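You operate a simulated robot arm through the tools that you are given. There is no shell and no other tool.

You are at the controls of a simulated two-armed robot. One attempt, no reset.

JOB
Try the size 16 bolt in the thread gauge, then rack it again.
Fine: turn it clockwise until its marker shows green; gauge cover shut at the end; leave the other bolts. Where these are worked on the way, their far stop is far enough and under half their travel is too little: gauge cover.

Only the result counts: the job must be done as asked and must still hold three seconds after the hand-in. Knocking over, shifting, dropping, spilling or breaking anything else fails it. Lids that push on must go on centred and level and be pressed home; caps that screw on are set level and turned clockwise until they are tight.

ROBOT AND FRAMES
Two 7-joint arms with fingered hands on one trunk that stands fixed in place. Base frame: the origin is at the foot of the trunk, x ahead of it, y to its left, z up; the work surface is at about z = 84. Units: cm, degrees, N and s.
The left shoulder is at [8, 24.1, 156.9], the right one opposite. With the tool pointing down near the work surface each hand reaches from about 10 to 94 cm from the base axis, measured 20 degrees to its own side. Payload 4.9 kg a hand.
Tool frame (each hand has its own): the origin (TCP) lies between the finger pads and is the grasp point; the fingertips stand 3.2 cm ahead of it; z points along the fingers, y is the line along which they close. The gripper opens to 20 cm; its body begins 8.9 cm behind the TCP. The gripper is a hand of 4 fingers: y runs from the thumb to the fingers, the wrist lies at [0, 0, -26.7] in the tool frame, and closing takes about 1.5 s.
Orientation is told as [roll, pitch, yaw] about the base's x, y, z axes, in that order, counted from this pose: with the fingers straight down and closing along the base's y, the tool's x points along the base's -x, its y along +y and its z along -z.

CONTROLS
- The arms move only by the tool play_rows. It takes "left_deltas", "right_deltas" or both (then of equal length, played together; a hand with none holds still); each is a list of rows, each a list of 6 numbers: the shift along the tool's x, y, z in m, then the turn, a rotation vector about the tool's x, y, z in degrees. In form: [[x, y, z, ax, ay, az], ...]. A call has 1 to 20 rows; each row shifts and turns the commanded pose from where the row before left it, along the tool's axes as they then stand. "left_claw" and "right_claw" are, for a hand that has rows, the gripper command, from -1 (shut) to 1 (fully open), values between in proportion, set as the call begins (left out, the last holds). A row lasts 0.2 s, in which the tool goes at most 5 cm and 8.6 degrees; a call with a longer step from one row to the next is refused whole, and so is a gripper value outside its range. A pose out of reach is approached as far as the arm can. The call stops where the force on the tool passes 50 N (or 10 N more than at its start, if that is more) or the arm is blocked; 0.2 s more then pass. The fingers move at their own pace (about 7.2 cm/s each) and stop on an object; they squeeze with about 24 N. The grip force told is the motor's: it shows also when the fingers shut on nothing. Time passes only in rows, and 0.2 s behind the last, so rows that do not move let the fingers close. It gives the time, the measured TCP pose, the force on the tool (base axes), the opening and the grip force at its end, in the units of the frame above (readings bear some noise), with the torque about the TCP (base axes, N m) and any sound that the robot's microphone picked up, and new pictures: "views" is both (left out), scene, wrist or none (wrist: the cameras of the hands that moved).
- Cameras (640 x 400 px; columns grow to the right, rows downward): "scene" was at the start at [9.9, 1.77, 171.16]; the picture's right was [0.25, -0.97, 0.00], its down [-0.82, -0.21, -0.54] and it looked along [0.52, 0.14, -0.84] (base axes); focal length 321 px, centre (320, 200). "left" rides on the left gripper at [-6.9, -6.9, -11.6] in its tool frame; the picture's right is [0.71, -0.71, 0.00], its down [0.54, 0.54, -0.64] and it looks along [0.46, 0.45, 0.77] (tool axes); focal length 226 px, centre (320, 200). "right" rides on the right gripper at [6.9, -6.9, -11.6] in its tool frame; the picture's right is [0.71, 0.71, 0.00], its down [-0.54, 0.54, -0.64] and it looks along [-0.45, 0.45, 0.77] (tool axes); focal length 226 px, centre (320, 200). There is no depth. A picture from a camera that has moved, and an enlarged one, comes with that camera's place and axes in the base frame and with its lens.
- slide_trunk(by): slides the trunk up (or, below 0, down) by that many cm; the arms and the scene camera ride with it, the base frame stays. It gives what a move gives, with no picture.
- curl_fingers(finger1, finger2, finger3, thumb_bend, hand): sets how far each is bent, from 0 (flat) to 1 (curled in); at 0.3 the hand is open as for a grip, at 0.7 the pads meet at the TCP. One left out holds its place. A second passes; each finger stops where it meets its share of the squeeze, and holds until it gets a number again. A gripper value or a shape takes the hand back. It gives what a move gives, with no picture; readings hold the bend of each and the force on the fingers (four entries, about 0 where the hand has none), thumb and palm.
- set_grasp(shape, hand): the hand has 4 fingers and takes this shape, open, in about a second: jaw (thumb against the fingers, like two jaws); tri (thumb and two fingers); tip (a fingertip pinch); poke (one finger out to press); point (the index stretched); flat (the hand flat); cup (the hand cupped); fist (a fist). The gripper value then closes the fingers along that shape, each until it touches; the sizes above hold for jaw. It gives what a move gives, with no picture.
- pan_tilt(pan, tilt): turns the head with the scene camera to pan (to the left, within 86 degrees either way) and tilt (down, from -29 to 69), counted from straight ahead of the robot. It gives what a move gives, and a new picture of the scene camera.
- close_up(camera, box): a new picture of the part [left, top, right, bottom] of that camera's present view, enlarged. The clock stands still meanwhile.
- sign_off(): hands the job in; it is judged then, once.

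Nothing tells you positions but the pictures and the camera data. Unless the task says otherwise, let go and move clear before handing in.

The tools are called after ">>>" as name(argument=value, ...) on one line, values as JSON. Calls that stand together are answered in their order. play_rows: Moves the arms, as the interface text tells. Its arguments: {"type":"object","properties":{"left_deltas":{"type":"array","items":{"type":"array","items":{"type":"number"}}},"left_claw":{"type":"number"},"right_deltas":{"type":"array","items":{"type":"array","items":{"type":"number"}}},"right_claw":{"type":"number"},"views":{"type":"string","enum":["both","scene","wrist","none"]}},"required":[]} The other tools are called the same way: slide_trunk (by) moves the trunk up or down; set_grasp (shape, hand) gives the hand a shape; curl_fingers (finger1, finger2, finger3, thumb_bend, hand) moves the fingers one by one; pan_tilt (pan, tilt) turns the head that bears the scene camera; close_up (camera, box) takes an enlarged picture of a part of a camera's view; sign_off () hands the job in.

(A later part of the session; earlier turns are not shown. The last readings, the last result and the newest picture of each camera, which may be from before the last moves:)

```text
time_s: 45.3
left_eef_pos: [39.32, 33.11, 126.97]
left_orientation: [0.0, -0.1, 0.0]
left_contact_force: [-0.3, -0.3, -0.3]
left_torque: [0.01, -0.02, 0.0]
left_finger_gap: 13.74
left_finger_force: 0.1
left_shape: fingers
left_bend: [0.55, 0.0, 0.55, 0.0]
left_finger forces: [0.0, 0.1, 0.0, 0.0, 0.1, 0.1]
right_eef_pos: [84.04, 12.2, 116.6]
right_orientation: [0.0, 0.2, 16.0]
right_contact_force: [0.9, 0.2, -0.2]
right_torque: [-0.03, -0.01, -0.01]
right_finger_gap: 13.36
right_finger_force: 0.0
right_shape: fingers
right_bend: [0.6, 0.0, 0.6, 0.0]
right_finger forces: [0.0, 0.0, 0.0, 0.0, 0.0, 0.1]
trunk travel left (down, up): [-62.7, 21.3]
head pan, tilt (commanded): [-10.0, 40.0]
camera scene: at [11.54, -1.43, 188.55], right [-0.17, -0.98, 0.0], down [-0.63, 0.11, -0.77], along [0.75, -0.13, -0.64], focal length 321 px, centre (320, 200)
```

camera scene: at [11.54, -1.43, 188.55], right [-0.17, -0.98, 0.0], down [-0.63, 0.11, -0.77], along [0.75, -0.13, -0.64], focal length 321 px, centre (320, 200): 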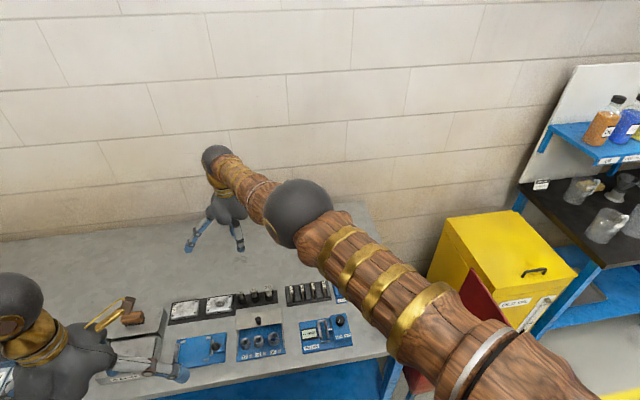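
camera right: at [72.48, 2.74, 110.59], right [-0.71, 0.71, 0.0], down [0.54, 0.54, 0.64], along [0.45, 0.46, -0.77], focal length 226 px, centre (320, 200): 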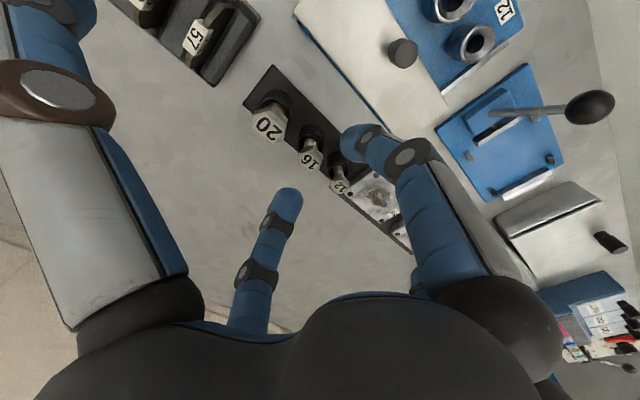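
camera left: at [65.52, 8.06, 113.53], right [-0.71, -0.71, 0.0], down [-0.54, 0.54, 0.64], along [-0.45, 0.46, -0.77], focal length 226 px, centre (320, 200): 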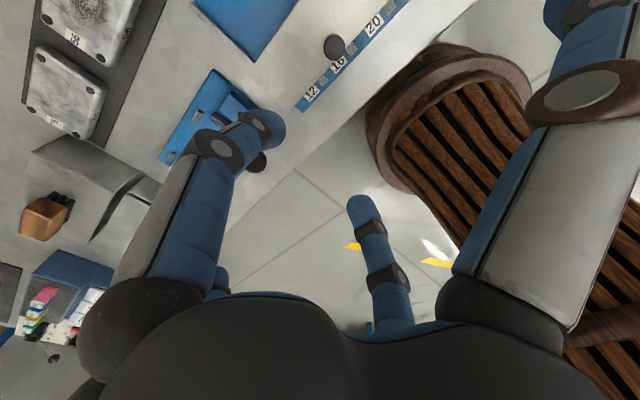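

>>> play_rows(right_deltas=[[-0.021, 0.0026, 0.0064, 0, 0, 0]], views="none")

>>> play_rows(right_deltas=[[-0.021, 0.0026, 0.0064, 0, 0, 0]], views="scene")

```text
time_s: 45.7
left_eef_pos: [39.21, 33.07, 126.92]
left_orientation: [0.0, 0.0, 0.0]
left_contact_force: [-0.3, 0.9, 0.1]
left_torque: [0.01, 0.01, -0.03]
left_finger_gap: 13.71
left_finger_force: 0.0
left_shape: fingers
left_bend: [0.55, 0.0, 0.55, 0.0]
left_finger forces: [0.0, 0.0, 0.0, 0.0, 0.0, 0.0]
right_eef_pos: [84.35, 12.06, 116.39]
right_orientation: [0.1, 0.0, 16.0]
right_contact_force: [0.6, -0.3, 0.6]
right_torque: [0.0, 0.03, 0.0]
right_finger_gap: 13.31
right_finger_force: 0.1
right_shape: fingers
right_bend: [0.6, 0.0, 0.6, 0.0]
right_finger forces: [0.0, 0.0, 0.1, 0.0, 0.0, 0.0]
right hand out of reach, approached as far as the arm can: row 1
trunk travel left (down, up): [-62.7, 21.3]
head pan, tilt (commanded): [-10.0, 40.0]
```

```text
time_s: 46.1
left_eef_pos: [39.23, 33.2, 126.99]
left_orientation: [0.1, -0.1, 0.0]
left_contact_force: [-0.1, 0.1, 0.5]
left_torque: [0.01, 0.01, 0.01]
left_finger_gap: 13.72
left_finger_force: 0.1
left_shape: fingers
left_bend: [0.55, 0.0, 0.55, 0.0]
left_finger forces: [0.0, 0.0, 0.1, 0.1, 0.1, 0.0]
right_eef_pos: [84.37, 12.18, 116.29]
right_orientation: [0.0, 0.1, 16.0]
right_contact_force: [0.7, 0.5, 0.4]
right_torque: [0.02, 0.0, 0.04]
right_finger_gap: 13.35
right_finger_force: 0.0
right_shape: fingers
right_bend: [0.6, 0.0, 0.6, 0.0]
right_finger forces: [0.0, 0.0, 0.1, 0.0, 0.0, 0.1]
right hand out of reach, approached as far as the arm can: row 1
trunk travel left (down, up): [-62.7, 21.3]
head pan, tilt (commanded): [-10.0, 40.0]
camera scene: at [11.59, -1.46, 188.56], right [-0.17, -0.98, 0.0], down [-0.63, 0.11, -0.77], along [0.75, -0.13, -0.64], focal length 321 px, centre (320, 200)
```

scene: 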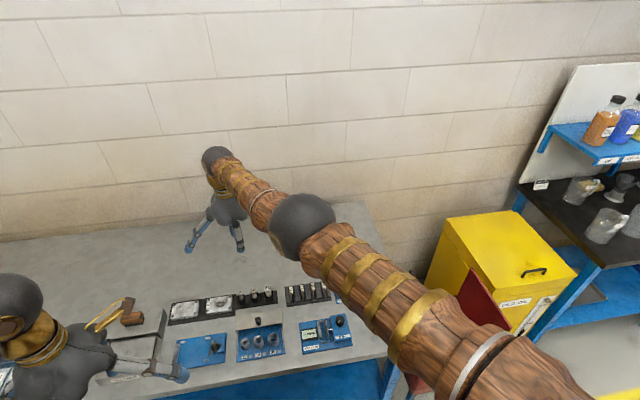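

Both inward and outward are refused, so the elbow is exactly straight. I'll try combined upward/leftward and slightly inward steps so that the elbow starts flexing in its natural direction.

>>> play_rows(right_deltas=[[0.0, 0.01, -0.04, 0, 0, 0]], views="none")

>>> play_rows(right_deltas=[[0.01, 0.0, -0.04, 0, 0, 0]], views="none")

>>> play_rows(right_deltas=[[0.01, -0.02, -0.04, 0, 0, 0]], views="none")

>>> play_rows(right_deltas=[[0.0, -0.04, 0.0, 0, 0, 0]], views="none")

```text
time_s: 46.5
left_eef_pos: [39.1, 32.98, 127.09]
left_orientation: [0.0, 0.0, 0.0]
left_contact_force: [0.1, -0.7, -0.5]
left_torque: [-0.02, -0.03, 0.02]
left_finger_gap: 13.73
left_finger_force: 0.0
left_shape: fingers
left_bend: [0.55, 0.0, 0.55, 0.0]
left_finger forces: [0.0, 0.0, 0.0, 0.0, 0.0, 0.1]
right_eef_pos: [84.14, 13.33, 120.24]
right_orientation: [0.0, 0.2, 15.9]
right_contact_force: [-0.9, 0.1, -0.7]
right_torque: [0.0, -0.03, 0.0]
right_finger_gap: 13.32
right_finger_force: 0.1
right_shape: fingers
right_bend: [0.6, 0.0, 0.6, 0.0]
right_finger forces: [0.1, 0.0, 0.1, 0.0, 0.0, 0.0]
right hand out of reach, approached as far as the arm can: row 1
trunk travel left (down, up): [-62.7, 21.3]
head pan, tilt (commanded): [-10.0, 40.0]
```

```text
time_s: 46.9
left_eef_pos: [39.15, 33.07, 126.95]
left_orientation: [0.0, 0.0, -0.1]
left_contact_force: [-0.4, 0.2, 0.4]
left_torque: [-0.03, -0.03, -0.03]
left_finger_gap: 13.71
left_finger_force: 0.0
left_shape: fingers
left_bend: [0.55, 0.0, 0.55, 0.0]
left_finger forces: [0.0, 0.0, 0.0, 0.0, 0.1, 0.0]
right_eef_pos: [84.6, 13.56, 124.04]
right_orientation: [0.0, 0.3, 16.0]
right_contact_force: [-1.1, -0.7, -1.0]
right_torque: [0.0, -0.01, 0.01]
right_finger_gap: 13.32
right_finger_force: 0.0
right_shape: fingers
right_bend: [0.6, 0.0, 0.6, 0.0]
right_finger forces: [0.0, 0.1, 0.1, 0.0, 0.1, 0.1]
right hand out of reach, approached as far as the arm can: row 1
trunk travel left (down, up): [-62.7, 21.3]
head pan, tilt (commanded): [-10.0, 40.0]
```

```text
time_s: 47.3
left_eef_pos: [39.12, 33.03, 127.02]
left_orientation: [0.0, 0.0, 0.0]
left_contact_force: [0.0, 0.0, -0.2]
left_torque: [0.02, -0.03, 0.02]
left_finger_gap: 13.7
left_finger_force: 0.0
left_shape: fingers
left_bend: [0.55, 0.0, 0.55, 0.0]
left_finger forces: [0.1, 0.0, 0.1, 0.1, 0.0, 0.0]
right_eef_pos: [85.78, 11.94, 128.01]
right_orientation: [0.1, 0.3, 16.0]
right_contact_force: [-0.3, 0.0, -0.6]
right_torque: [-0.03, -0.05, 0.03]
right_finger_gap: 13.31
right_finger_force: 0.0
right_shape: fingers
right_bend: [0.6, 0.0, 0.6, 0.0]
right_finger forces: [0.0, 0.0, 0.1, 0.1, 0.0, 0.0]
right hand out of reach, approached as far as the arm can: row 1
trunk travel left (down, up): [-62.7, 21.3]
head pan, tilt (commanded): [-10.0, 40.0]
```

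```text
time_s: 47.7
left_eef_pos: [39.42, 32.79, 126.98]
left_orientation: [0.0, 0.1, 0.0]
left_contact_force: [-0.4, 0.5, 0.2]
left_torque: [0.03, 0.01, -0.01]
left_finger_gap: 13.73
left_finger_force: 0.0
left_shape: fingers
left_bend: [0.55, 0.0, 0.55, 0.0]
left_finger forces: [0.0, 0.0, 0.0, 0.1, 0.0, 0.1]
right_eef_pos: [87.55, 8.41, 128.0]
right_orientation: [0.2, 0.4, 16.2]
right_contact_force: [0.5, -0.4, -0.9]
right_torque: [0.0, 0.05, -0.05]
right_finger_gap: 13.32
right_finger_force: 0.1
right_shape: fingers
right_bend: [0.6, 0.0, 0.6, 0.0]
right_finger forces: [0.1, 0.1, 0.0, 0.0, 0.0, 0.0]
right hand out of reach, approached as far as the arm can: row 1
trunk travel left (down, up): [-62.7, 21.3]
head pan, tilt (commanded): [-10.0, 40.0]
```

>>> play_rows(right_deltas=[[0.02, 0.0, 0.04, 0, 0, 0]], views="none")

>>> play_rows(right_deltas=[[0.02, -0.03, 0.03, 0, 0, 0]], views="none")

>>> play_rows(right_deltas=[[0.03, -0.03, 0.0, 0, 0, 0]], views="none")

```text
time_s: 48.1
left_eef_pos: [39.32, 33.19, 126.89]
left_orientation: [0.0, -0.1, 0.0]
left_contact_force: [0.9, 0.1, -0.2]
left_torque: [-0.02, 0.01, -0.01]
left_finger_gap: 13.72
left_finger_force: 0.0
left_shape: fingers
left_bend: [0.55, 0.0, 0.55, 0.0]
left_finger forces: [0.1, 0.1, 0.1, 0.1, 0.1, 0.0]
right_eef_pos: [87.04, 8.74, 123.85]
right_orientation: [0.1, 0.2, 16.0]
right_contact_force: [-0.3, -0.3, 0.2]
right_torque: [-0.03, 0.02, -0.05]
right_finger_gap: 13.32
right_finger_force: 0.0
right_shape: fingers
right_bend: [0.6, 0.0, 0.6, 0.0]
right_finger forces: [0.0, 0.0, 0.1, 0.0, 0.1, 0.0]
right hand out of reach, approached as far as the arm can: row 1
trunk travel left (down, up): [-62.7, 21.3]
head pan, tilt (commanded): [-10.0, 40.0]
```

```text
time_s: 48.5
left_eef_pos: [39.22, 32.91, 126.92]
left_orientation: [0.1, 0.2, 0.0]
left_contact_force: [0.6, -0.4, 0.2]
left_torque: [0.01, 0.0, -0.01]
left_finger_gap: 13.7
left_finger_force: 0.0
left_shape: fingers
left_bend: [0.55, 0.0, 0.55, 0.0]
left_finger forces: [0.0, 0.0, 0.0, 0.1, 0.0, 0.0]
right_eef_pos: [87.64, 5.57, 120.51]
right_orientation: [0.1, 0.1, 16.0]
right_contact_force: [0.1, -0.3, -0.5]
right_torque: [0.02, 0.02, -0.01]
right_finger_gap: 13.33
right_finger_force: 0.1
right_shape: fingers
right_bend: [0.6, 0.0, 0.6, 0.0]
right_finger forces: [0.0, 0.0, 0.0, 0.1, 0.0, 0.0]
right hand out of reach, approached as far as the arm can: row 1
trunk travel left (down, up): [-62.7, 21.3]
head pan, tilt (commanded): [-10.0, 40.0]
```

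```text
time_s: 48.9
left_eef_pos: [39.22, 33.2, 126.93]
left_orientation: [-0.1, 0.1, 0.0]
left_contact_force: [0.6, 0.9, 0.1]
left_torque: [0.03, -0.04, -0.03]
left_finger_gap: 13.7
left_finger_force: 0.1
left_shape: fingers
left_bend: [0.55, 0.0, 0.55, 0.0]
left_finger forces: [0.1, 0.0, 0.1, 0.1, 0.0, 0.0]
right_eef_pos: [88.53, 2.89, 120.04]
right_orientation: [0.1, 0.2, 16.0]
right_contact_force: [0.1, 1.1, 1.1]
right_torque: [-0.02, 0.0, 0.0]
right_finger_gap: 13.33
right_finger_force: 0.1
right_shape: fingers
right_bend: [0.6, 0.0, 0.6, 0.0]
right_finger forces: [0.0, 0.1, 0.0, 0.1, 0.0, 0.0]
right hand out of reach, approached as far as the arm can: row 1
trunk travel left (down, up): [-62.7, 21.3]
head pan, tilt (commanded): [-10.0, 40.0]
```

>>> play_rows(right_deltas=[[0.03, 0.035, 0.0, 0, 0, 0]], views="none")

>>> play_rows(right_deltas=[[0.03, 0.03, 0.02, 0, 0, 0]], views="none")

>>> play_rows(right_deltas=[[0.03, 0.03, -0.02, 0, 0, 0]], views="none")

```text
time_s: 49.3
left_eef_pos: [39.1, 33.36, 126.93]
left_orientation: [-0.1, 0.0, -0.1]
left_contact_force: [-0.5, 0.4, -0.8]
left_torque: [-0.03, -0.02, 0.02]
left_finger_gap: 13.7
left_finger_force: 0.1
left_shape: fingers
left_bend: [0.55, 0.0, 0.55, 0.0]
left_finger forces: [0.1, 0.0, 0.1, 0.0, 0.1, 0.0]
right_eef_pos: [86.99, 6.61, 119.63]
right_orientation: [0.0, 0.3, 16.0]
right_contact_force: [0.3, 1.0, 0.5]
right_torque: [-0.01, 0.04, -0.03]
right_finger_gap: 13.32
right_finger_force: 0.2
right_shape: fingers
right_bend: [0.6, 0.0, 0.6, 0.0]
right_finger forces: [0.0, 0.0, 0.0, 0.0, 0.0, 0.0]
right hand out of reach, approached as far as the arm can: row 1
trunk travel left (down, up): [-62.7, 21.3]
head pan, tilt (commanded): [-10.0, 40.0]
```

```text
time_s: 49.7
left_eef_pos: [39.38, 33.05, 127.02]
left_orientation: [0.0, 0.0, 0.0]
left_contact_force: [0.1, -0.5, 0.4]
left_torque: [0.0, 0.0, 0.0]
left_finger_gap: 13.71
left_finger_force: 0.0
left_shape: fingers
left_bend: [0.55, 0.0, 0.55, 0.0]
left_finger forces: [0.0, 0.0, 0.0, 0.0, 0.0, 0.1]
right_eef_pos: [85.54, 9.39, 117.23]
right_orientation: [0.0, 0.2, 15.9]
right_contact_force: [0.2, -0.1, 0.0]
right_torque: [0.02, 0.02, 0.02]
right_finger_gap: 13.34
right_finger_force: 0.0
right_shape: fingers
right_bend: [0.6, 0.0, 0.6, 0.0]
right_finger forces: [0.0, 0.0, 0.0, 0.0, 0.0, 0.0]
right hand out of reach, approached as far as the arm can: row 1
trunk travel left (down, up): [-62.7, 21.3]
head pan, tilt (commanded): [-10.0, 40.0]
```

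```text
time_s: 50.1
left_eef_pos: [39.15, 33.4, 127.06]
left_orientation: [-0.1, 0.0, -0.1]
left_contact_force: [-0.3, 0.5, -0.3]
left_torque: [-0.06, -0.02, 0.01]
left_finger_gap: 13.73
left_finger_force: 0.0
left_shape: fingers
left_bend: [0.55, 0.0, 0.55, 0.0]
left_finger forces: [0.0, 0.0, 0.1, 0.0, 0.1, 0.0]
right_eef_pos: [84.21, 12.68, 118.79]
right_orientation: [-0.1, 0.3, 16.1]
right_contact_force: [0.0, 0.4, 0.1]
right_torque: [-0.02, 0.0, 0.02]
right_finger_gap: 13.28
right_finger_force: 0.1
right_shape: fingers
right_bend: [0.6, 0.0, 0.6, 0.0]
right_finger forces: [0.0, 0.0, 0.1, 0.0, 0.0, 0.0]
right hand out of reach, approached as far as the arm can: row 1
trunk travel left (down, up): [-62.7, 21.3]
head pan, tilt (commanded): [-10.0, 40.0]
```

>>> play_rows(right_deltas=[[0.04, -0.007, -0.007, 0, 8, 0]], views="none")

>>> play_rows(right_deltas=[[0.04, -0.007, -0.007, 0, -8, 0]], views="none")

>>> play_rows(right_deltas=[[0.04, -0.007, -0.007, 8, 0, 0]], views="none")

>>> play_rows(right_deltas=[[0.04, -0.007, -0.007, -8, 0, 0]], views="none")

```text
time_s: 50.5
left_eef_pos: [39.32, 33.04, 127.0]
left_orientation: [0.0, 0.1, -0.2]
left_contact_force: [0.1, -0.1, -0.3]
left_torque: [0.03, 0.01, -0.01]
left_finger_gap: 13.74
left_finger_force: 0.1
left_shape: fingers
left_bend: [0.55, 0.0, 0.55, 0.0]
left_finger forces: [0.0, 0.0, 0.0, 0.1, 0.0, 0.0]
right_eef_pos: [81.01, 10.96, 119.39]
right_orientation: [0.1, 8.4, 16.1]
right_contact_force: [-0.1, -0.3, -0.4]
right_torque: [0.05, -0.01, 0.02]
right_finger_gap: 13.32
right_finger_force: 0.0
right_shape: fingers
right_bend: [0.6, 0.0, 0.6, 0.0]
right_finger forces: [0.1, 0.1, 0.0, 0.0, 0.1, 0.0]
right hand out of reach, approached as far as the arm can: row 1
trunk travel left (down, up): [-62.7, 21.3]
head pan, tilt (commanded): [-10.0, 40.0]
```

```text
time_s: 50.9
left_eef_pos: [39.08, 33.27, 126.97]
left_orientation: [0.1, -0.1, 0.1]
left_contact_force: [-0.2, 0.3, 0.0]
left_torque: [0.02, 0.0, 0.01]
left_finger_gap: 13.72
left_finger_force: 0.1
left_shape: fingers
left_bend: [0.55, 0.0, 0.55, 0.0]
left_finger forces: [0.0, 0.1, 0.0, 0.0, 0.0, 0.0]
right_eef_pos: [84.31, 12.74, 119.27]
right_orientation: [0.0, 0.4, 16.1]
right_contact_force: [0.9, 0.8, 0.6]
right_torque: [0.01, 0.01, -0.02]
right_finger_gap: 13.3
right_finger_force: 0.0
right_shape: fingers
right_bend: [0.6, 0.0, 0.6, 0.0]
right_finger forces: [0.0, 0.0, 0.0, 0.0, 0.1, 0.0]
right hand out of reach, approached as far as the arm can: row 1
trunk travel left (down, up): [-62.7, 21.3]
head pan, tilt (commanded): [-10.0, 40.0]
```

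```text
time_s: 51.3
left_eef_pos: [39.08, 33.22, 127.12]
left_orientation: [0.0, 0.0, -0.1]
left_contact_force: [-0.2, 0.2, -0.1]
left_torque: [-0.01, -0.04, 0.01]
left_finger_gap: 13.71
left_finger_force: 0.0
left_shape: fingers
left_bend: [0.55, 0.0, 0.55, 0.0]
left_finger forces: [0.1, 0.1, 0.0, 0.0, 0.1, 0.0]
right_eef_pos: [83.63, 12.48, 119.28]
right_orientation: [-8.1, 0.2, 16.0]
right_contact_force: [0.4, 0.1, 0.2]
right_torque: [0.03, -0.03, 0.02]
right_finger_gap: 13.31
right_finger_force: 0.0
right_shape: fingers
right_bend: [0.6, 0.0, 0.6, 0.0]
right_finger forces: [0.0, 0.1, 0.0, 0.0, 0.0, 0.0]
right hand out of reach, approached as far as the arm can: row 1
trunk travel left (down, up): [-62.7, 21.3]
head pan, tilt (commanded): [-10.0, 40.0]
```

```text
time_s: 51.7
left_eef_pos: [39.39, 33.0, 126.97]
left_orientation: [0.1, 0.2, 0.0]
left_contact_force: [-0.4, -0.6, 0.1]
left_torque: [0.05, 0.01, -0.02]
left_finger_gap: 13.72
left_finger_force: 0.1
left_shape: fingers
left_bend: [0.55, 0.0, 0.55, 0.0]
left_finger forces: [0.1, 0.1, 0.1, 0.1, 0.1, 0.0]
right_eef_pos: [84.41, 12.73, 119.27]
right_orientation: [0.2, 0.2, 16.0]
right_contact_force: [-0.3, -0.6, 0.0]
right_torque: [0.0, 0.04, 0.01]
right_finger_gap: 13.33
right_finger_force: 0.0
right_shape: fingers
right_bend: [0.6, 0.0, 0.6, 0.0]
right_finger forces: [0.0, 0.0, 0.1, 0.0, 0.0, 0.0]
right hand out of reach, approached as far as the arm can: row 1
trunk travel left (down, up): [-62.7, 21.3]
head pan, tilt (commanded): [-10.0, 40.0]
```

Pitching the hand changes the elbow at first order, while pure translation does not. I'll tilt the fingers forward step by step with the tool point held, which should make the elbow flex.

>>> play_rows(right_deltas=[[0, 0, 0, 0, -8, 0], [0, 0, 0, 0, -8, 0], [0, 0, 0, 0, -8, 0], [0, 0, 0, 0, -8, 0]], views="scene")

```text
time_s: 52.7
left_eef_pos: [39.26, 33.23, 126.95]
left_orientation: [0.1, -0.1, -0.1]
left_contact_force: [-0.2, -1.2, -0.3]
left_torque: [0.01, 0.0, 0.03]
left_finger_gap: 13.73
left_finger_force: 0.0
left_shape: fingers
left_bend: [0.55, 0.0, 0.55, 0.0]
left_finger forces: [0.1, 0.0, 0.0, 0.0, 0.0, 0.0]
right_eef_pos: [95.46, 18.76, 116.7]
right_orientation: [-0.1, -32.0, 16.0]
right_contact_force: [-0.1, 1.1, 1.0]
right_torque: [-0.05, 0.03, -0.04]
right_finger_gap: 13.32
right_finger_force: 0.0
right_shape: fingers
right_bend: [0.6, 0.0, 0.6, 0.0]
right_finger forces: [0.0, 0.0, 0.1, 0.0, 0.0, 0.0]
right hand out of reach, approached as far as the arm can: row 1, 2, 3, 4
trunk travel left (down, up): [-62.7, 21.3]
head pan, tilt (commanded): [-10.0, 40.0]
camera scene: at [11.55, -1.32, 188.56], right [-0.17, -0.98, 0.0], down [-0.63, 0.11, -0.77], along [0.75, -0.13, -0.64], focal length 321 px, centre (320, 200)
```

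scene: 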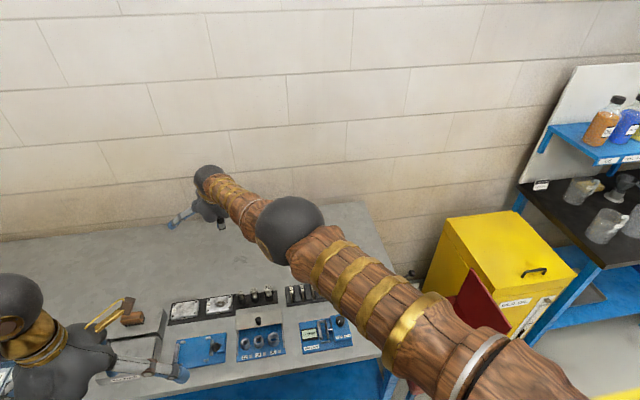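

>>> play_rows(right_deltas=[[0.0288, -0.0067, -0.0262, 0, 0, 0]], views="none")

>>> play_rows(right_deltas=[[0.0288, -0.0067, -0.0262, 0, 0, 0]], views="none")

```text
time_s: 53.1
left_eef_pos: [39.22, 32.97, 127.01]
left_orientation: [0.0, 0.0, 0.0]
left_contact_force: [-0.7, 0.3, 0.4]
left_torque: [0.02, -0.03, 0.03]
left_finger_gap: 13.71
left_finger_force: 0.0
left_shape: fingers
left_bend: [0.55, 0.0, 0.55, 0.0]
left_finger forces: [0.0, 0.0, 0.0, 0.0, 0.0, 0.0]
right_eef_pos: [95.46, 18.61, 116.65]
right_orientation: [0.1, -31.9, 16.1]
right_contact_force: [-0.1, 0.7, -1.7]
right_torque: [0.0, 0.0, -0.01]
right_finger_gap: 13.35
right_finger_force: 0.1
right_shape: fingers
right_bend: [0.6, 0.0, 0.6, 0.0]
right_finger forces: [0.1, 0.0, 0.0, 0.0, 0.1, 0.0]
right hand out of reach, approached as far as the arm can: row 1
trunk travel left (down, up): [-62.7, 21.3]
head pan, tilt (commanded): [-10.0, 40.0]
```

```text
time_s: 53.5
left_eef_pos: [39.16, 33.13, 126.88]
left_orientation: [0.0, -0.1, 0.0]
left_contact_force: [0.5, -0.9, 0.0]
left_torque: [-0.02, 0.01, 0.0]
left_finger_gap: 13.69
left_finger_force: 0.1
left_shape: fingers
left_bend: [0.55, 0.0, 0.55, 0.0]
left_finger forces: [0.0, 0.0, 0.1, 0.0, 0.1, 0.0]
right_eef_pos: [95.36, 18.56, 116.6]
right_orientation: [0.0, -31.9, 16.0]
right_contact_force: [0.3, 0.3, -0.3]
right_torque: [0.0, 0.01, 0.01]
right_finger_gap: 13.31
right_finger_force: 0.0
right_shape: fingers
right_bend: [0.6, 0.0, 0.6, 0.0]
right_finger forces: [0.0, 0.0, 0.1, 0.0, 0.1, 0.0]
right hand out of reach, approached as far as the arm can: row 1
trunk travel left (down, up): [-62.7, 21.3]
head pan, tilt (commanded): [-10.0, 40.0]
```

>>> play_rows(right_deltas=[[-0.0072, 0.0017, 0.0066, 0, 0, 0], [-0.0372, 0, -0.0026, 0, -8, 0], [-0.0372, 0, -0.0026, 0, -8, 0], [-0.0372, 0, -0.0026, 0, -8, 0]], views="none")

```text
time_s: 54.5
left_eef_pos: [39.2, 33.05, 127.05]
left_orientation: [0.0, -0.1, 0.0]
left_contact_force: [0.0, 0.5, -0.1]
left_torque: [-0.01, -0.01, -0.01]
left_finger_gap: 13.73
left_finger_force: 0.1
left_shape: fingers
left_bend: [0.55, 0.0, 0.55, 0.0]
left_finger forces: [0.0, 0.0, 0.0, 0.0, 0.1, 0.0]
right_eef_pos: [103.27, 20.9, 124.42]
right_orientation: [0.0, -56.0, 15.9]
right_contact_force: [0.3, 0.5, 0.9]
right_torque: [-0.04, 0.02, -0.01]
right_finger_gap: 13.34
right_finger_force: 0.1
right_shape: fingers
right_bend: [0.6, 0.0, 0.6, 0.0]
right_finger forces: [0.0, 0.0, 0.0, 0.1, 0.1, 0.0]
right hand out of reach, approached as far as the arm can: row 1
trunk travel left (down, up): [-62.7, 21.3]
head pan, tilt (commanded): [-10.0, 40.0]
```

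>>> play_rows(right_deltas=[[0.016, -0.0067, -0.0359, 0, 0, 0]], views="none")

```text
time_s: 54.9
left_eef_pos: [39.21, 33.19, 127.09]
left_orientation: [0.0, -0.1, -0.1]
left_contact_force: [-0.4, -0.1, -0.1]
left_torque: [0.0, -0.01, 0.01]
left_finger_gap: 13.73
left_finger_force: 0.0
left_shape: fingers
left_bend: [0.55, 0.0, 0.55, 0.0]
left_finger forces: [0.0, 0.1, 0.1, 0.0, 0.1, 0.0]
right_eef_pos: [102.9, 20.8, 124.08]
right_orientation: [0.0, -55.9, 16.1]
right_contact_force: [0.0, 0.6, -0.1]
right_torque: [0.03, -0.01, -0.01]
right_finger_gap: 13.3
right_finger_force: 0.1
right_shape: fingers
right_bend: [0.6, 0.0, 0.6, 0.0]
right_finger forces: [0.0, 0.0, 0.0, 0.0, 0.1, 0.0]
right hand out of reach, approached as far as the arm can: row 1
trunk travel left (down, up): [-62.7, 21.3]
head pan, tilt (commanded): [-10.0, 40.0]
```

>>> play_rows(right_deltas=[[-0.004, 0.0017, 0.009, 0, 0, 0], [0.0372, 0, -0.0026, 0, 8, 0], [0.0372, 0, -0.0026, 0, 8, 0], [0.0372, 0, -0.0026, 0, 8, 0], [0.0372, 0, -0.0026, 0, 8, 0], [0.0372, 0, -0.0026, 0, 8, 0], [0.0372, 0, -0.0026, 0, 8, 0], [0.0372, 0, -0.0026, 0, 8, 0]], views="none")

>>> play_rows(right_deltas=[[0.0388, -0.0067, -0.007, 0, 0, 0]], views="none")

```text
time_s: 56.7
left_eef_pos: [39.18, 33.09, 127.04]
left_orientation: [0.1, 0.0, 0.0]
left_contact_force: [0.0, 0.5, 0.1]
left_torque: [0.01, 0.0, 0.01]
left_finger_gap: 13.7
left_finger_force: 0.1
left_shape: fingers
left_bend: [0.55, 0.0, 0.55, 0.0]
left_finger forces: [0.1, 0.0, 0.1, 0.0, 0.0, 0.0]
right_eef_pos: [81.66, 14.72, 112.56]
right_orientation: [0.1, 0.2, 16.0]
right_contact_force: [0.4, -0.3, 0.2]
right_torque: [0.04, -0.01, 0.03]
right_finger_gap: 13.33
right_finger_force: 0.0
right_shape: fingers
right_bend: [0.6, 0.0, 0.6, 0.0]
right_finger forces: [0.0, 0.0, 0.0, 0.0, 0.1, 0.0]
right hand out of reach, approached as far as the arm can: row 1
trunk travel left (down, up): [-62.7, 21.3]
head pan, tilt (commanded): [-10.0, 40.0]
```

```text
time_s: 57.1
left_eef_pos: [39.22, 33.05, 127.03]
left_orientation: [0.0, 0.0, 0.0]
left_contact_force: [-0.1, -0.2, -0.1]
left_torque: [0.02, 0.02, -0.01]
left_finger_gap: 13.7
left_finger_force: 0.0
left_shape: fingers
left_bend: [0.55, 0.0, 0.55, 0.0]
left_finger forces: [0.0, 0.1, 0.1, 0.0, 0.0, 0.0]
right_eef_pos: [81.58, 14.81, 112.17]
right_orientation: [0.0, 0.2, 16.1]
right_contact_force: [-0.4, -0.4, -0.2]
right_torque: [0.04, 0.0, 0.0]
right_finger_gap: 13.31
right_finger_force: 0.1
right_shape: fingers
right_bend: [0.6, 0.0, 0.6, 0.0]
right_finger forces: [0.0, 0.1, 0.0, 0.0, 0.0, 0.0]
right hand out of reach, approached as far as the arm can: row 1
trunk travel left (down, up): [-62.7, 21.3]
head pan, tilt (commanded): [-10.0, 40.0]
```

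>>> play_rows(right_deltas=[[-0.0097, 0.0017, 0.002, 0, 0, 0], [0, 0, 0, 0, 0, -8], [0, 0, 0, 0, 0, -8], [0, 0, 0, 0, 0, -8], [0, 0, 0, 0, 0, -8]], views="none")

>>> play_rows(right_deltas=[[0.0364, 0.0149, -0.0068, 0, 0, 0]], views="none")

>>> play_rows(right_deltas=[[-0.009, -0.0037, 0.002, 0, 0, 0], [0, 0, 0, 0, 0, 8], [0, 0, 0, 0, 0, 8], [0, 0, 0, 0, 0, 8], [0, 0, 0, 0, 0, 8], [0, 0, 0, 0, 0, 8], [0, 0, 0, 0, 0, 8], [0, 0, 0, 0, 0, 8], [0, 0, 0, 0, 0, 8]], views="none")

>>> play_rows(right_deltas=[[0.0293, -0.0262, -0.0068, 0, 0, 0]], views="none")

```text
time_s: 58.3
left_eef_pos: [39.2, 33.11, 127.14]
left_orientation: [0.0, -0.1, 0.0]
left_contact_force: [-0.2, 0.1, 0.3]
left_torque: [0.01, -0.01, -0.01]
left_finger_gap: 13.73
left_finger_force: 0.0
left_shape: fingers
left_bend: [0.55, 0.0, 0.55, 0.0]
left_finger forces: [0.1, 0.1, 0.1, 0.0, 0.1, 0.0]
right_eef_pos: [81.68, 14.71, 112.09]
right_orientation: [0.1, 0.1, 48.1]
right_contact_force: [0.6, 0.5, 0.1]
right_torque: [0.01, -0.03, 0.0]
right_finger_gap: 13.31
right_finger_force: 0.1
right_shape: fingers
right_bend: [0.6, 0.0, 0.6, 0.0]
right_finger forces: [0.1, 0.0, 0.1, 0.0, 0.0, 0.0]
right hand out of reach, approached as far as the arm can: row 1
trunk travel left (down, up): [-62.7, 21.3]
head pan, tilt (commanded): [-10.0, 40.0]
```

```text
time_s: 58.7
left_eef_pos: [39.24, 33.21, 126.97]
left_orientation: [0.0, -0.1, 0.0]
left_contact_force: [-0.3, 0.2, -0.2]
left_torque: [-0.01, -0.01, -0.03]
left_finger_gap: 13.71
left_finger_force: 0.2
left_shape: fingers
left_bend: [0.55, 0.0, 0.55, 0.0]
left_finger forces: [0.0, 0.1, 0.1, 0.1, 0.0, 0.0]
right_eef_pos: [81.39, 14.85, 111.84]
right_orientation: [0.1, 0.2, 48.0]
right_contact_force: [-0.2, 0.1, 0.8]
right_torque: [-0.01, -0.02, 0.0]
right_finger_gap: 13.31
right_finger_force: 0.0
right_shape: fingers
right_bend: [0.6, 0.0, 0.6, 0.0]
right_finger forces: [0.1, 0.1, 0.1, 0.0, 0.0, 0.1]
right hand out of reach, approached as far as the arm can: row 1
trunk travel left (down, up): [-62.7, 21.3]
head pan, tilt (commanded): [-10.0, 40.0]
```

```text
time_s: 60.7
left_eef_pos: [39.25, 33.16, 127.02]
left_orientation: [0.0, 0.0, -0.1]
left_contact_force: [0.1, -0.1, -0.5]
left_torque: [0.01, -0.02, 0.01]
left_finger_gap: 13.72
left_finger_force: 0.1
left_shape: fingers
left_bend: [0.55, 0.0, 0.55, 0.0]
left_finger forces: [0.0, 0.0, 0.0, 0.1, 0.1, 0.1]
right_eef_pos: [81.57, 14.83, 111.86]
right_orientation: [0.0, 0.1, -16.2]
right_contact_force: [0.9, 0.0, 0.0]
right_torque: [0.0, 0.01, -0.01]
right_finger_gap: 13.31
right_finger_force: 0.0
right_shape: fingers
right_bend: [0.6, 0.0, 0.6, 0.0]
right_finger forces: [0.1, 0.0, 0.0, 0.0, 0.0, 0.1]
right hand out of reach, approached as far as the arm can: row 1
trunk travel left (down, up): [-62.7, 21.3]
head pan, tilt (commanded): [-10.0, 40.0]
```

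```text
time_s: 61.1
left_eef_pos: [39.26, 33.01, 126.99]
left_orientation: [0.0, 0.1, 0.1]
left_contact_force: [0.2, -0.6, -0.2]
left_torque: [-0.02, -0.02, -0.02]
left_finger_gap: 13.72
left_finger_force: 0.1
left_shape: fingers
left_bend: [0.55, 0.0, 0.55, 0.0]
left_finger forces: [0.0, 0.0, 0.0, 0.1, 0.0, 0.0]
right_eef_pos: [81.36, 14.96, 111.55]
right_orientation: [-0.1, 0.2, -16.1]
right_contact_force: [1.0, 0.2, 0.3]
right_torque: [-0.02, -0.02, 0.01]
right_finger_gap: 13.35
right_finger_force: 0.0
right_shape: fingers
right_bend: [0.6, 0.0, 0.6, 0.0]
right_finger forces: [0.0, 0.0, 0.0, 0.0, 0.0, 0.1]
right hand out of reach, approached as far as the arm can: row 1
trunk travel left (down, up): [-62.7, 21.3]
head pan, tilt (commanded): [-10.0, 40.0]
```

The data fit a sphere of radius 46 cm around (44.5, -7.5, 154): the elbow itself is fixed, so the shoulder joints are at a limit from reaching across. I'll command a longer run back toward the right arm's original region, to the right and inward.

>>> play_rows(right_deltas=[[0.014, -0.045, -0.014, 0, 0, 0], [0.014, -0.045, -0.014, 0, 0, 0], [0.014, -0.045, -0.014, 0, 0, 0], [0.014, -0.045, -0.014, 0, 0, 0]], views="scene")

```text
time_s: 62.1
left_eef_pos: [39.36, 33.14, 126.99]
left_orientation: [0.0, 0.0, 0.1]
left_contact_force: [0.3, -0.5, -0.7]
left_torque: [0.01, 0.0, 0.0]
left_finger_gap: 13.72
left_finger_force: 0.0
left_shape: fingers
left_bend: [0.55, 0.0, 0.55, 0.0]
left_finger forces: [0.0, 0.0, 0.0, 0.1, 0.0, 0.1]
right_eef_pos: [85.91, 5.51, 112.98]
right_orientation: [-0.1, 0.4, -16.1]
right_contact_force: [0.3, -0.2, 0.7]
right_torque: [-0.02, 0.02, -0.02]
right_finger_gap: 13.36
right_finger_force: 0.0
right_shape: fingers
right_bend: [0.6, 0.0, 0.6, 0.0]
right_finger forces: [0.0, 0.0, 0.1, 0.0, 0.1, 0.0]
right hand out of reach, approached as far as the arm can: row 1, 2, 3, 4
trunk travel left (down, up): [-62.7, 21.3]
head pan, tilt (commanded): [-10.0, 40.0]
camera scene: at [11.63, -1.6, 188.55], right [-0.17, -0.98, 0.0], down [-0.63, 0.11, -0.77], along [0.75, -0.13, -0.64], focal length 321 px, centre (320, 200)
```

scene: 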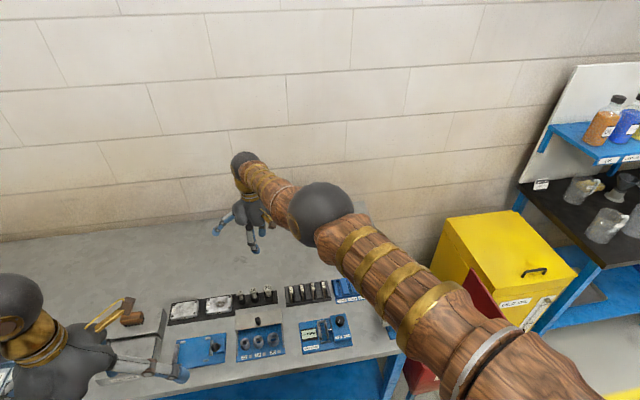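

>>> play_rows(right_deltas=[[-0.0116, 0.0087, 0.0035, 0, 0, 0], [-0.0116, 0.0087, 0.0035, 0, 0, 0], [-0.0083, 0.0062, -0.01, -5.1, -6.8, 0], [0.0233, -0.0174, -0.0071, 0, 0, 0]], views="none")

>>> play_rows(right_deltas=[[-0.0116, 0.0087, 0.0035, 0, 0, 0], [-0.0116, 0.0087, 0.0035, 0, 0, 0], [0.0394, -0.0294, -0.0053, 5.1, 6.8, 0], [0.0233, -0.0174, -0.0071, 0, 0, 0]], views="none")

>>> play_rows(right_deltas=[[-0.0116, 0.0087, 0.0035, 0, 0, 0], [-0.0116, 0.0087, 0.0035, 0, 0, 0], [0.0233, -0.0174, -0.0071, 0, 0, -8.4], [0.0233, -0.0174, -0.0071, 0, 0, 0]], views="none")

>>> play_rows(right_deltas=[[-0.0116, 0.0087, 0.0035, 0, 0, 0], [-0.0116, 0.0087, 0.0035, 0, 0, 0], [0.0233, -0.0174, -0.0071, 0, 0, 8.4], [0.0233, -0.0174, -0.0071, 0, 0, 0]], views="none")

```text
time_s: 63.1
left_eef_pos: [39.2, 33.17, 126.98]
left_orientation: [0.0, -0.1, 0.0]
left_contact_force: [-0.3, 0.0, -0.4]
left_torque: [0.01, -0.04, -0.02]
left_finger_gap: 13.73
left_finger_force: 0.0
left_shape: fingers
left_bend: [0.55, 0.0, 0.55, 0.0]
left_finger forces: [0.1, 0.0, 0.0, 0.1, 0.0, 0.0]
right_eef_pos: [89.56, 7.21, 113.02]
right_orientation: [5.0, -6.6, -16.3]
right_contact_force: [-0.5, 0.7, 0.4]
right_torque: [-0.01, 0.01, -0.03]
right_finger_gap: 13.32
right_finger_force: 0.2
right_shape: fingers
right_bend: [0.6, 0.0, 0.6, 0.0]
right_finger forces: [0.0, 0.1, 0.0, 0.0, 0.0, 0.0]
right hand out of reach, approached as far as the arm can: row 1, 2, 3, 4
trunk travel left (down, up): [-62.7, 21.3]
head pan, tilt (commanded): [-10.0, 40.0]
```

```text
time_s: 64.1
left_eef_pos: [39.18, 33.16, 127.15]
left_orientation: [0.0, -0.1, 0.0]
left_contact_force: [0.4, -1.0, 0.0]
left_torque: [-0.01, -0.02, -0.01]
left_finger_gap: 13.73
left_finger_force: 0.0
left_shape: fingers
left_bend: [0.55, 0.0, 0.55, 0.0]
left_finger forces: [0.0, 0.0, 0.0, 0.1, 0.1, 0.0]
right_eef_pos: [85.93, 5.53, 113.12]
right_orientation: [-0.1, 0.3, -16.0]
right_contact_force: [0.9, 0.1, -0.7]
right_torque: [0.03, -0.02, 0.04]
right_finger_gap: 13.3
right_finger_force: 0.0
right_shape: fingers
right_bend: [0.6, 0.0, 0.6, 0.0]
right_finger forces: [0.1, 0.0, 0.0, 0.0, 0.1, 0.0]
right hand out of reach, approached as far as the arm can: row 1, 2, 3, 4
trunk travel left (down, up): [-62.7, 21.3]
head pan, tilt (commanded): [-10.0, 40.0]
```

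```text
time_s: 65.1
left_eef_pos: [39.23, 33.09, 126.95]
left_orientation: [0.0, 0.0, 0.0]
left_contact_force: [-0.3, -0.8, -0.6]
left_torque: [0.0, 0.02, -0.01]
left_finger_gap: 13.73
left_finger_force: 0.0
left_shape: fingers
left_bend: [0.55, 0.0, 0.55, 0.0]
left_finger forces: [0.0, 0.0, 0.0, 0.0, 0.1, 0.1]
right_eef_pos: [85.96, 5.46, 112.97]
right_orientation: [-0.2, 0.2, -7.5]
right_contact_force: [0.9, -0.5, -0.1]
right_torque: [0.0, 0.0, -0.01]
right_finger_gap: 13.34
right_finger_force: 0.1
right_shape: fingers
right_bend: [0.6, 0.0, 0.6, 0.0]
right_finger forces: [0.0, 0.1, 0.0, 0.0, 0.1, 0.1]
right hand out of reach, approached as far as the arm can: row 1, 2, 3, 4
trunk travel left (down, up): [-62.7, 21.3]
head pan, tilt (commanded): [-10.0, 40.0]
```

```text
time_s: 66.1
left_eef_pos: [39.15, 33.03, 126.97]
left_orientation: [0.0, 0.1, 0.0]
left_contact_force: [-0.3, 0.3, 0.3]
left_torque: [-0.02, -0.01, 0.01]
left_finger_gap: 13.73
left_finger_force: 0.2
left_shape: fingers
left_bend: [0.55, 0.0, 0.55, 0.0]
left_finger forces: [0.0, 0.0, 0.0, 0.1, 0.0, 0.1]
right_eef_pos: [86.06, 5.4, 112.85]
right_orientation: [-0.1, 0.2, -16.0]
right_contact_force: [-0.8, 0.9, 0.1]
right_torque: [0.03, 0.0, 0.0]
right_finger_gap: 13.32
right_finger_force: 0.0
right_shape: fingers
right_bend: [0.6, 0.0, 0.6, 0.0]
right_finger forces: [0.0, 0.1, 0.1, 0.0, 0.0, 0.0]
right hand out of reach, approached as far as the arm can: row 1, 2, 3, 4
trunk travel left (down, up): [-62.7, 21.3]
head pan, tilt (commanded): [-10.0, 40.0]
```

>>> play_rows(right_deltas=[[-0.0233, 0.0174, 0.0071, 0, 0, 0], [-0.0233, 0.0174, 0.0071, 0, 0, 0], [-0.0233, 0.0174, 0.0071, 0, 0, 0], [0, 0, 0, 0, 0, 0]], views="none")

>>> play_rows(right_deltas=[[0, 0, 0, 0, 0, 0], [0, 0, 0, 0, 0, 0]], views="none")

```text
time_s: 67.1
left_eef_pos: [39.3, 33.12, 127.03]
left_orientation: [0.0, -0.1, 0.0]
left_contact_force: [-0.6, -0.8, 0.1]
left_torque: [-0.03, -0.02, 0.0]
left_finger_gap: 13.72
left_finger_force: 0.0
left_shape: fingers
left_bend: [0.55, 0.0, 0.55, 0.0]
left_finger forces: [0.1, 0.0, 0.1, 0.0, 0.1, 0.0]
right_eef_pos: [86.35, 5.47, 112.89]
right_orientation: [0.0, 0.1, -16.0]
right_contact_force: [0.0, -0.4, 0.0]
right_torque: [-0.02, 0.03, 0.03]
right_finger_gap: 13.32
right_finger_force: 0.0
right_shape: fingers
right_bend: [0.6, 0.0, 0.6, 0.0]
right_finger forces: [0.1, 0.0, 0.0, 0.0, 0.0, 0.1]
right hand out of reach, approached as far as the arm can: row 1, 2, 3
trunk travel left (down, up): [-62.7, 21.3]
head pan, tilt (commanded): [-10.0, 40.0]
```

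```text
time_s: 67.7
left_eef_pos: [39.27, 33.23, 126.95]
left_orientation: [0.0, 0.0, 0.0]
left_contact_force: [-0.4, -0.3, 0.8]
left_torque: [0.04, 0.0, 0.0]
left_finger_gap: 13.69
left_finger_force: 0.0
left_shape: fingers
left_bend: [0.55, 0.0, 0.55, 0.0]
left_finger forces: [0.0, 0.1, 0.1, 0.1, 0.0, 0.1]
right_eef_pos: [86.35, 5.51, 112.9]
right_orientation: [0.0, 0.1, -16.0]
right_contact_force: [1.0, -0.4, 1.1]
right_torque: [-0.01, 0.02, 0.0]
right_finger_gap: 13.31
right_finger_force: 0.1
right_shape: fingers
right_bend: [0.6, 0.0, 0.6, 0.0]
right_finger forces: [0.0, 0.0, 0.0, 0.0, 0.1, 0.0]
trunk travel left (down, up): [-62.7, 21.3]
head pan, tilt (commanded): [-10.0, 40.0]
```

>>> play_rows(right_deltas=[[-0.0316, 0.0236, -0.0029, -5.1, -6.8, 0], [-0.0316, 0.0236, -0.0029, -5.1, -6.8, 0], [-0.0316, 0.0236, -0.0029, -5.1, -6.8, 0]], views="none")

>>> play_rows(right_deltas=[[0.015, -0.011, -0.022, 0, 0, 0]], views="none")

```text
time_s: 68.5
left_eef_pos: [39.33, 33.16, 126.95]
left_orientation: [-0.1, -0.1, 0.1]
left_contact_force: [-0.1, -0.2, -0.4]
left_torque: [-0.01, -0.02, -0.01]
left_finger_gap: 13.71
left_finger_force: 0.0
left_shape: fingers
left_bend: [0.55, 0.0, 0.55, 0.0]
left_finger forces: [0.1, 0.0, 0.0, 0.1, 0.1, 0.0]
right_eef_pos: [97.12, 9.44, 115.66]
right_orientation: [15.9, -20.1, -18.9]
right_contact_force: [-0.3, -0.5, 0.1]
right_torque: [0.02, 0.05, -0.01]
right_finger_gap: 13.3
right_finger_force: 0.1
right_shape: fingers
right_bend: [0.6, 0.0, 0.6, 0.0]
right_finger forces: [0.1, 0.0, 0.0, 0.1, 0.0, 0.0]
trunk travel left (down, up): [-62.7, 21.3]
head pan, tilt (commanded): [-10.0, 40.0]
```

```text
time_s: 68.9
left_eef_pos: [39.27, 33.06, 127.15]
left_orientation: [0.2, 0.0, -0.1]
left_contact_force: [0.1, -0.2, 0.4]
left_torque: [-0.03, -0.01, -0.03]
left_finger_gap: 13.73
left_finger_force: 0.0
left_shape: fingers
left_bend: [0.55, 0.0, 0.55, 0.0]
left_finger forces: [0.1, 0.1, 0.0, 0.0, 0.0, 0.0]
right_eef_pos: [94.59, 8.42, 116.85]
right_orientation: [16.1, -20.1, -18.9]
right_contact_force: [-0.8, 0.1, -1.2]
right_torque: [0.01, -0.01, 0.02]
right_finger_gap: 13.34
right_finger_force: 0.2
right_shape: fingers
right_bend: [0.6, 0.0, 0.6, 0.0]
right_finger forces: [0.0, 0.0, 0.1, 0.0, 0.1, 0.1]
trunk travel left (down, up): [-62.7, 21.3]
head pan, tilt (commanded): [-10.0, 40.0]
```

Unstuck: the inward move was accepted now that the elbow bends the right way. I'll retract further before levelling the hand again.

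>>> play_rows(right_deltas=[[0.015, -0.011, -0.022, 0, 0, 0], [0.015, -0.011, -0.022, 0, 0, 0], [0.02, -0.015, -0.028, 0, 0, 0], [0.02, -0.015, -0.028, 0, 0, 0], [0.02, -0.015, -0.028, 0, 0, 0]], views="scene")

```text
time_s: 70.1
left_eef_pos: [39.1, 33.05, 127.04]
left_orientation: [0.0, 0.0, 0.0]
left_contact_force: [0.4, -1.1, 0.3]
left_torque: [0.04, 0.0, 0.03]
left_finger_gap: 13.72
left_finger_force: 0.1
left_shape: fingers
left_bend: [0.55, 0.0, 0.55, 0.0]
left_finger forces: [0.0, 0.0, 0.0, 0.0, 0.0, 0.0]
right_eef_pos: [79.98, 3.08, 123.57]
right_orientation: [16.0, -20.1, -18.9]
right_contact_force: [0.0, -0.1, 0.2]
right_torque: [-0.01, -0.02, -0.02]
right_finger_gap: 13.35
right_finger_force: 0.2
right_shape: fingers
right_bend: [0.6, 0.0, 0.6, 0.0]
right_finger forces: [0.0, 0.0, 0.1, 0.0, 0.0, 0.0]
trunk travel left (down, up): [-62.7, 21.3]
head pan, tilt (commanded): [-10.0, 40.0]
camera scene: at [11.41, -1.57, 188.57], right [-0.17, -0.98, 0.0], down [-0.63, 0.11, -0.77], along [0.75, -0.13, -0.64], focal length 321 px, centre (320, 200)
```

scene: 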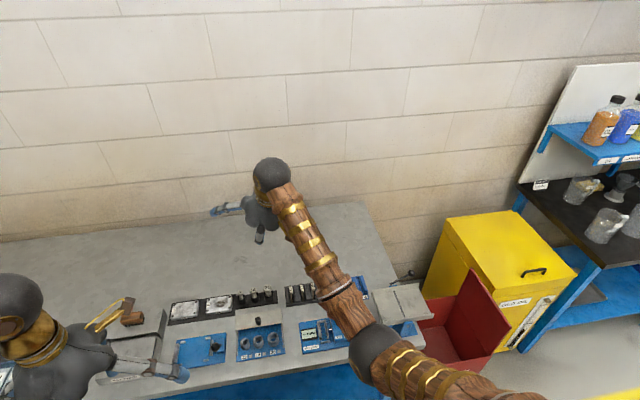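

>>> play_rows(right_deltas=[[0.0316, -0.0237, -0.0029, 5.1, 6.8, 0], [0.0316, -0.0237, -0.0029, 5.1, 6.8, 0], [0.0316, -0.0237, -0.0029, 5.1, 6.8, 0], [0, 0, 0, 0, 0, 0]], views="none")

```text
time_s: 71.1
left_eef_pos: [39.36, 32.94, 127.08]
left_orientation: [0.1, 0.0, -0.1]
left_contact_force: [-0.4, -0.9, 0.9]
left_torque: [0.01, 0.03, 0.04]
left_finger_gap: 13.72
left_finger_force: 0.1
left_shape: fingers
left_bend: [0.55, 0.0, 0.55, 0.0]
left_finger forces: [0.0, 0.1, 0.1, 0.0, 0.0, 0.0]
right_eef_pos: [69.37, -1.47, 120.98]
right_orientation: [0.1, 0.2, -16.2]
right_contact_force: [-0.2, -0.4, -0.5]
right_torque: [0.02, -0.01, 0.03]
right_finger_gap: 13.34
right_finger_force: 0.1
right_shape: fingers
right_bend: [0.6, 0.0, 0.6, 0.0]
right_finger forces: [0.1, 0.0, 0.0, 0.0, 0.0, 0.0]
trunk travel left (down, up): [-62.7, 21.3]
head pan, tilt (commanded): [-10.0, 40.0]
```

The right arm is healthy again, and I now know its true reach limit. I'll raise the right hand and then lower the trunk by 28 cm in steps so the rack lies well inside reach.

>>> play_rows(right_deltas=[[0, 0, -0.03, 0, 0, 0], [0, 0, -0.03, 0, 0, 0], [0, 0, -0.03, 0, 0, 0], [0, 0, -0.03, 0, 0, 0], [0, 0, -0.03, 0, 0, 0]], views="none")

>>> slide_trunk(by=-14)

>>> pan_tilt(pan=10, tilt=50)

```text
time_s: 72.3
left_eef_pos: [39.23, 33.11, 127.06]
left_orientation: [0.0, 0.0, -0.1]
left_contact_force: [-0.3, -0.3, -0.2]
left_torque: [0.02, -0.01, -0.01]
left_finger_gap: 13.72
left_finger_force: 0.0
left_shape: fingers
left_bend: [0.55, 0.0, 0.55, 0.0]
left_finger forces: [0.0, 0.1, 0.0, 0.1, 0.0, 0.0]
right_eef_pos: [69.13, -1.05, 135.96]
right_orientation: [-0.1, 0.0, -16.0]
right_contact_force: [0.3, -0.9, 0.0]
right_torque: [-0.03, 0.02, 0.0]
right_finger_gap: 13.34
right_finger_force: 0.0
right_shape: fingers
right_bend: [0.6, 0.0, 0.6, 0.0]
right_finger forces: [0.0, 0.0, 0.1, 0.0, 0.1, 0.0]
trunk travel left (down, up): [-62.7, 21.3]
head pan, tilt (commanded): [-10.0, 40.0]
```

```text
time_s: 74.0
left_eef_pos: [39.22, 33.17, 113.0]
left_orientation: [-0.1, -0.1, -0.1]
left_contact_force: [0.7, 0.3, -0.3]
left_torque: [-0.02, 0.0, 0.02]
left_finger_gap: 13.7
left_finger_force: 0.0
left_shape: fingers
left_bend: [0.55, 0.0, 0.55, 0.0]
left_finger forces: [0.0, 0.1, 0.0, 0.0, 0.1, 0.0]
right_eef_pos: [69.31, -0.96, 122.05]
right_orientation: [0.1, 0.1, -16.0]
right_contact_force: [-0.7, 0.1, 0.1]
right_torque: [0.02, 0.0, 0.03]
right_finger_gap: 13.33
right_finger_force: 0.0
right_shape: fingers
right_bend: [0.6, 0.0, 0.6, 0.0]
right_finger forces: [0.0, 0.1, 0.0, 0.0, 0.1, 0.0]
trunk travel left (down, up): [-48.7, 35.3]
head pan, tilt (commanded): [-10.0, 40.0]
```

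```text
time_s: 74.8
left_eef_pos: [39.25, 33.0, 113.11]
left_orientation: [-0.1, 0.0, 0.2]
left_contact_force: [0.0, -0.8, 0.4]
left_torque: [0.0, -0.03, -0.01]
left_finger_gap: 13.71
left_finger_force: 0.1
left_shape: fingers
left_bend: [0.55, 0.0, 0.55, 0.0]
left_finger forces: [0.0, 0.0, 0.0, 0.1, 0.1, 0.0]
right_eef_pos: [69.44, -0.96, 121.87]
right_orientation: [0.0, 0.0, -16.0]
right_contact_force: [-0.7, 0.2, 0.3]
right_torque: [-0.02, 0.01, 0.01]
right_finger_gap: 13.34
right_finger_force: 0.0
right_shape: fingers
right_bend: [0.6, 0.0, 0.6, 0.0]
right_finger forces: [0.0, 0.1, 0.0, 0.0, 0.0, 0.0]
trunk travel left (down, up): [-48.7, 35.3]
head pan, tilt (commanded): [10.0, 50.0]
camera scene: at [10.79, 1.34, 173.14], right [0.17, -0.98, 0.0], down [-0.75, -0.13, -0.64], along [0.63, 0.11, -0.77], focal length 321 px, centre (320, 200)
```

scene: 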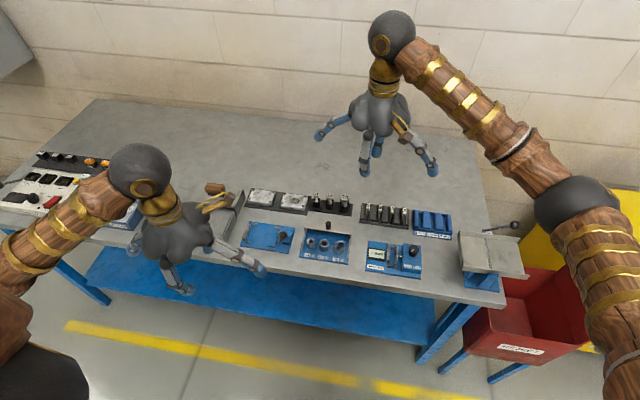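

>>> slide_trunk(by=-14)

>>> pan_tilt(pan=10, tilt=50)

```text
time_s: 76.5
left_eef_pos: [39.23, 33.13, 99.04]
left_orientation: [0.0, 0.0, 0.0]
left_contact_force: [-0.5, -0.2, 0.3]
left_torque: [0.02, -0.01, 0.0]
left_finger_gap: 13.72
left_finger_force: 0.1
left_shape: fingers
left_bend: [0.55, 0.0, 0.55, 0.0]
left_finger forces: [0.0, 0.1, 0.1, 0.1, 0.1, 0.1]
right_eef_pos: [69.45, -0.99, 107.95]
right_orientation: [0.0, 0.1, -16.0]
right_contact_force: [0.1, 0.9, -0.2]
right_torque: [0.0, -0.01, 0.01]
right_finger_gap: 13.34
right_finger_force: 0.0
right_shape: fingers
right_bend: [0.6, 0.0, 0.6, 0.0]
right_finger forces: [0.0, 0.0, 0.1, 0.0, 0.0, 0.0]
trunk travel left (down, up): [-34.7, 49.3]
head pan, tilt (commanded): [10.0, 50.0]
```

```text
time_s: 77.1
left_eef_pos: [39.22, 33.15, 98.9]
left_orientation: [-0.1, 0.0, 0.1]
left_contact_force: [0.2, -0.2, 0.3]
left_torque: [0.02, 0.0, 0.01]
left_finger_gap: 13.7
left_finger_force: 0.1
left_shape: fingers
left_bend: [0.55, 0.0, 0.55, 0.0]
left_finger forces: [0.0, 0.0, 0.0, 0.0, 0.0, 0.0]
right_eef_pos: [69.35, -1.01, 107.87]
right_orientation: [0.0, 0.1, -16.0]
right_contact_force: [-0.4, 0.4, 1.3]
right_torque: [0.03, 0.03, -0.01]
right_finger_gap: 13.34
right_finger_force: 0.1
right_shape: fingers
right_bend: [0.6, 0.0, 0.6, 0.0]
right_finger forces: [0.0, 0.0, 0.1, 0.0, 0.0, 0.0]
trunk travel left (down, up): [-34.7, 49.3]
head pan, tilt (commanded): [10.0, 50.0]
camera scene: at [10.77, 1.35, 159.14], right [0.17, -0.98, 0.0], down [-0.75, -0.13, -0.64], along [0.63, 0.11, -0.77], focal length 321 px, centre (320, 200)
```

scene: 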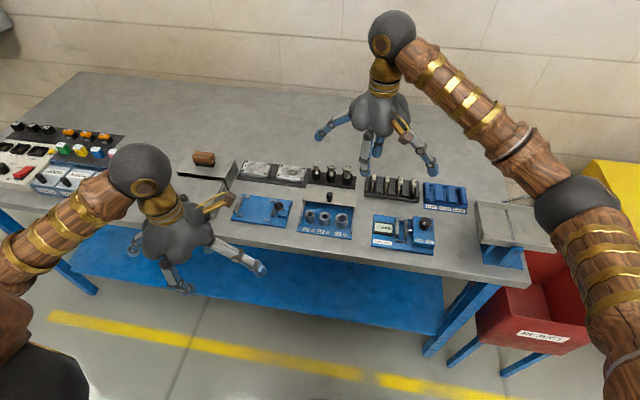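

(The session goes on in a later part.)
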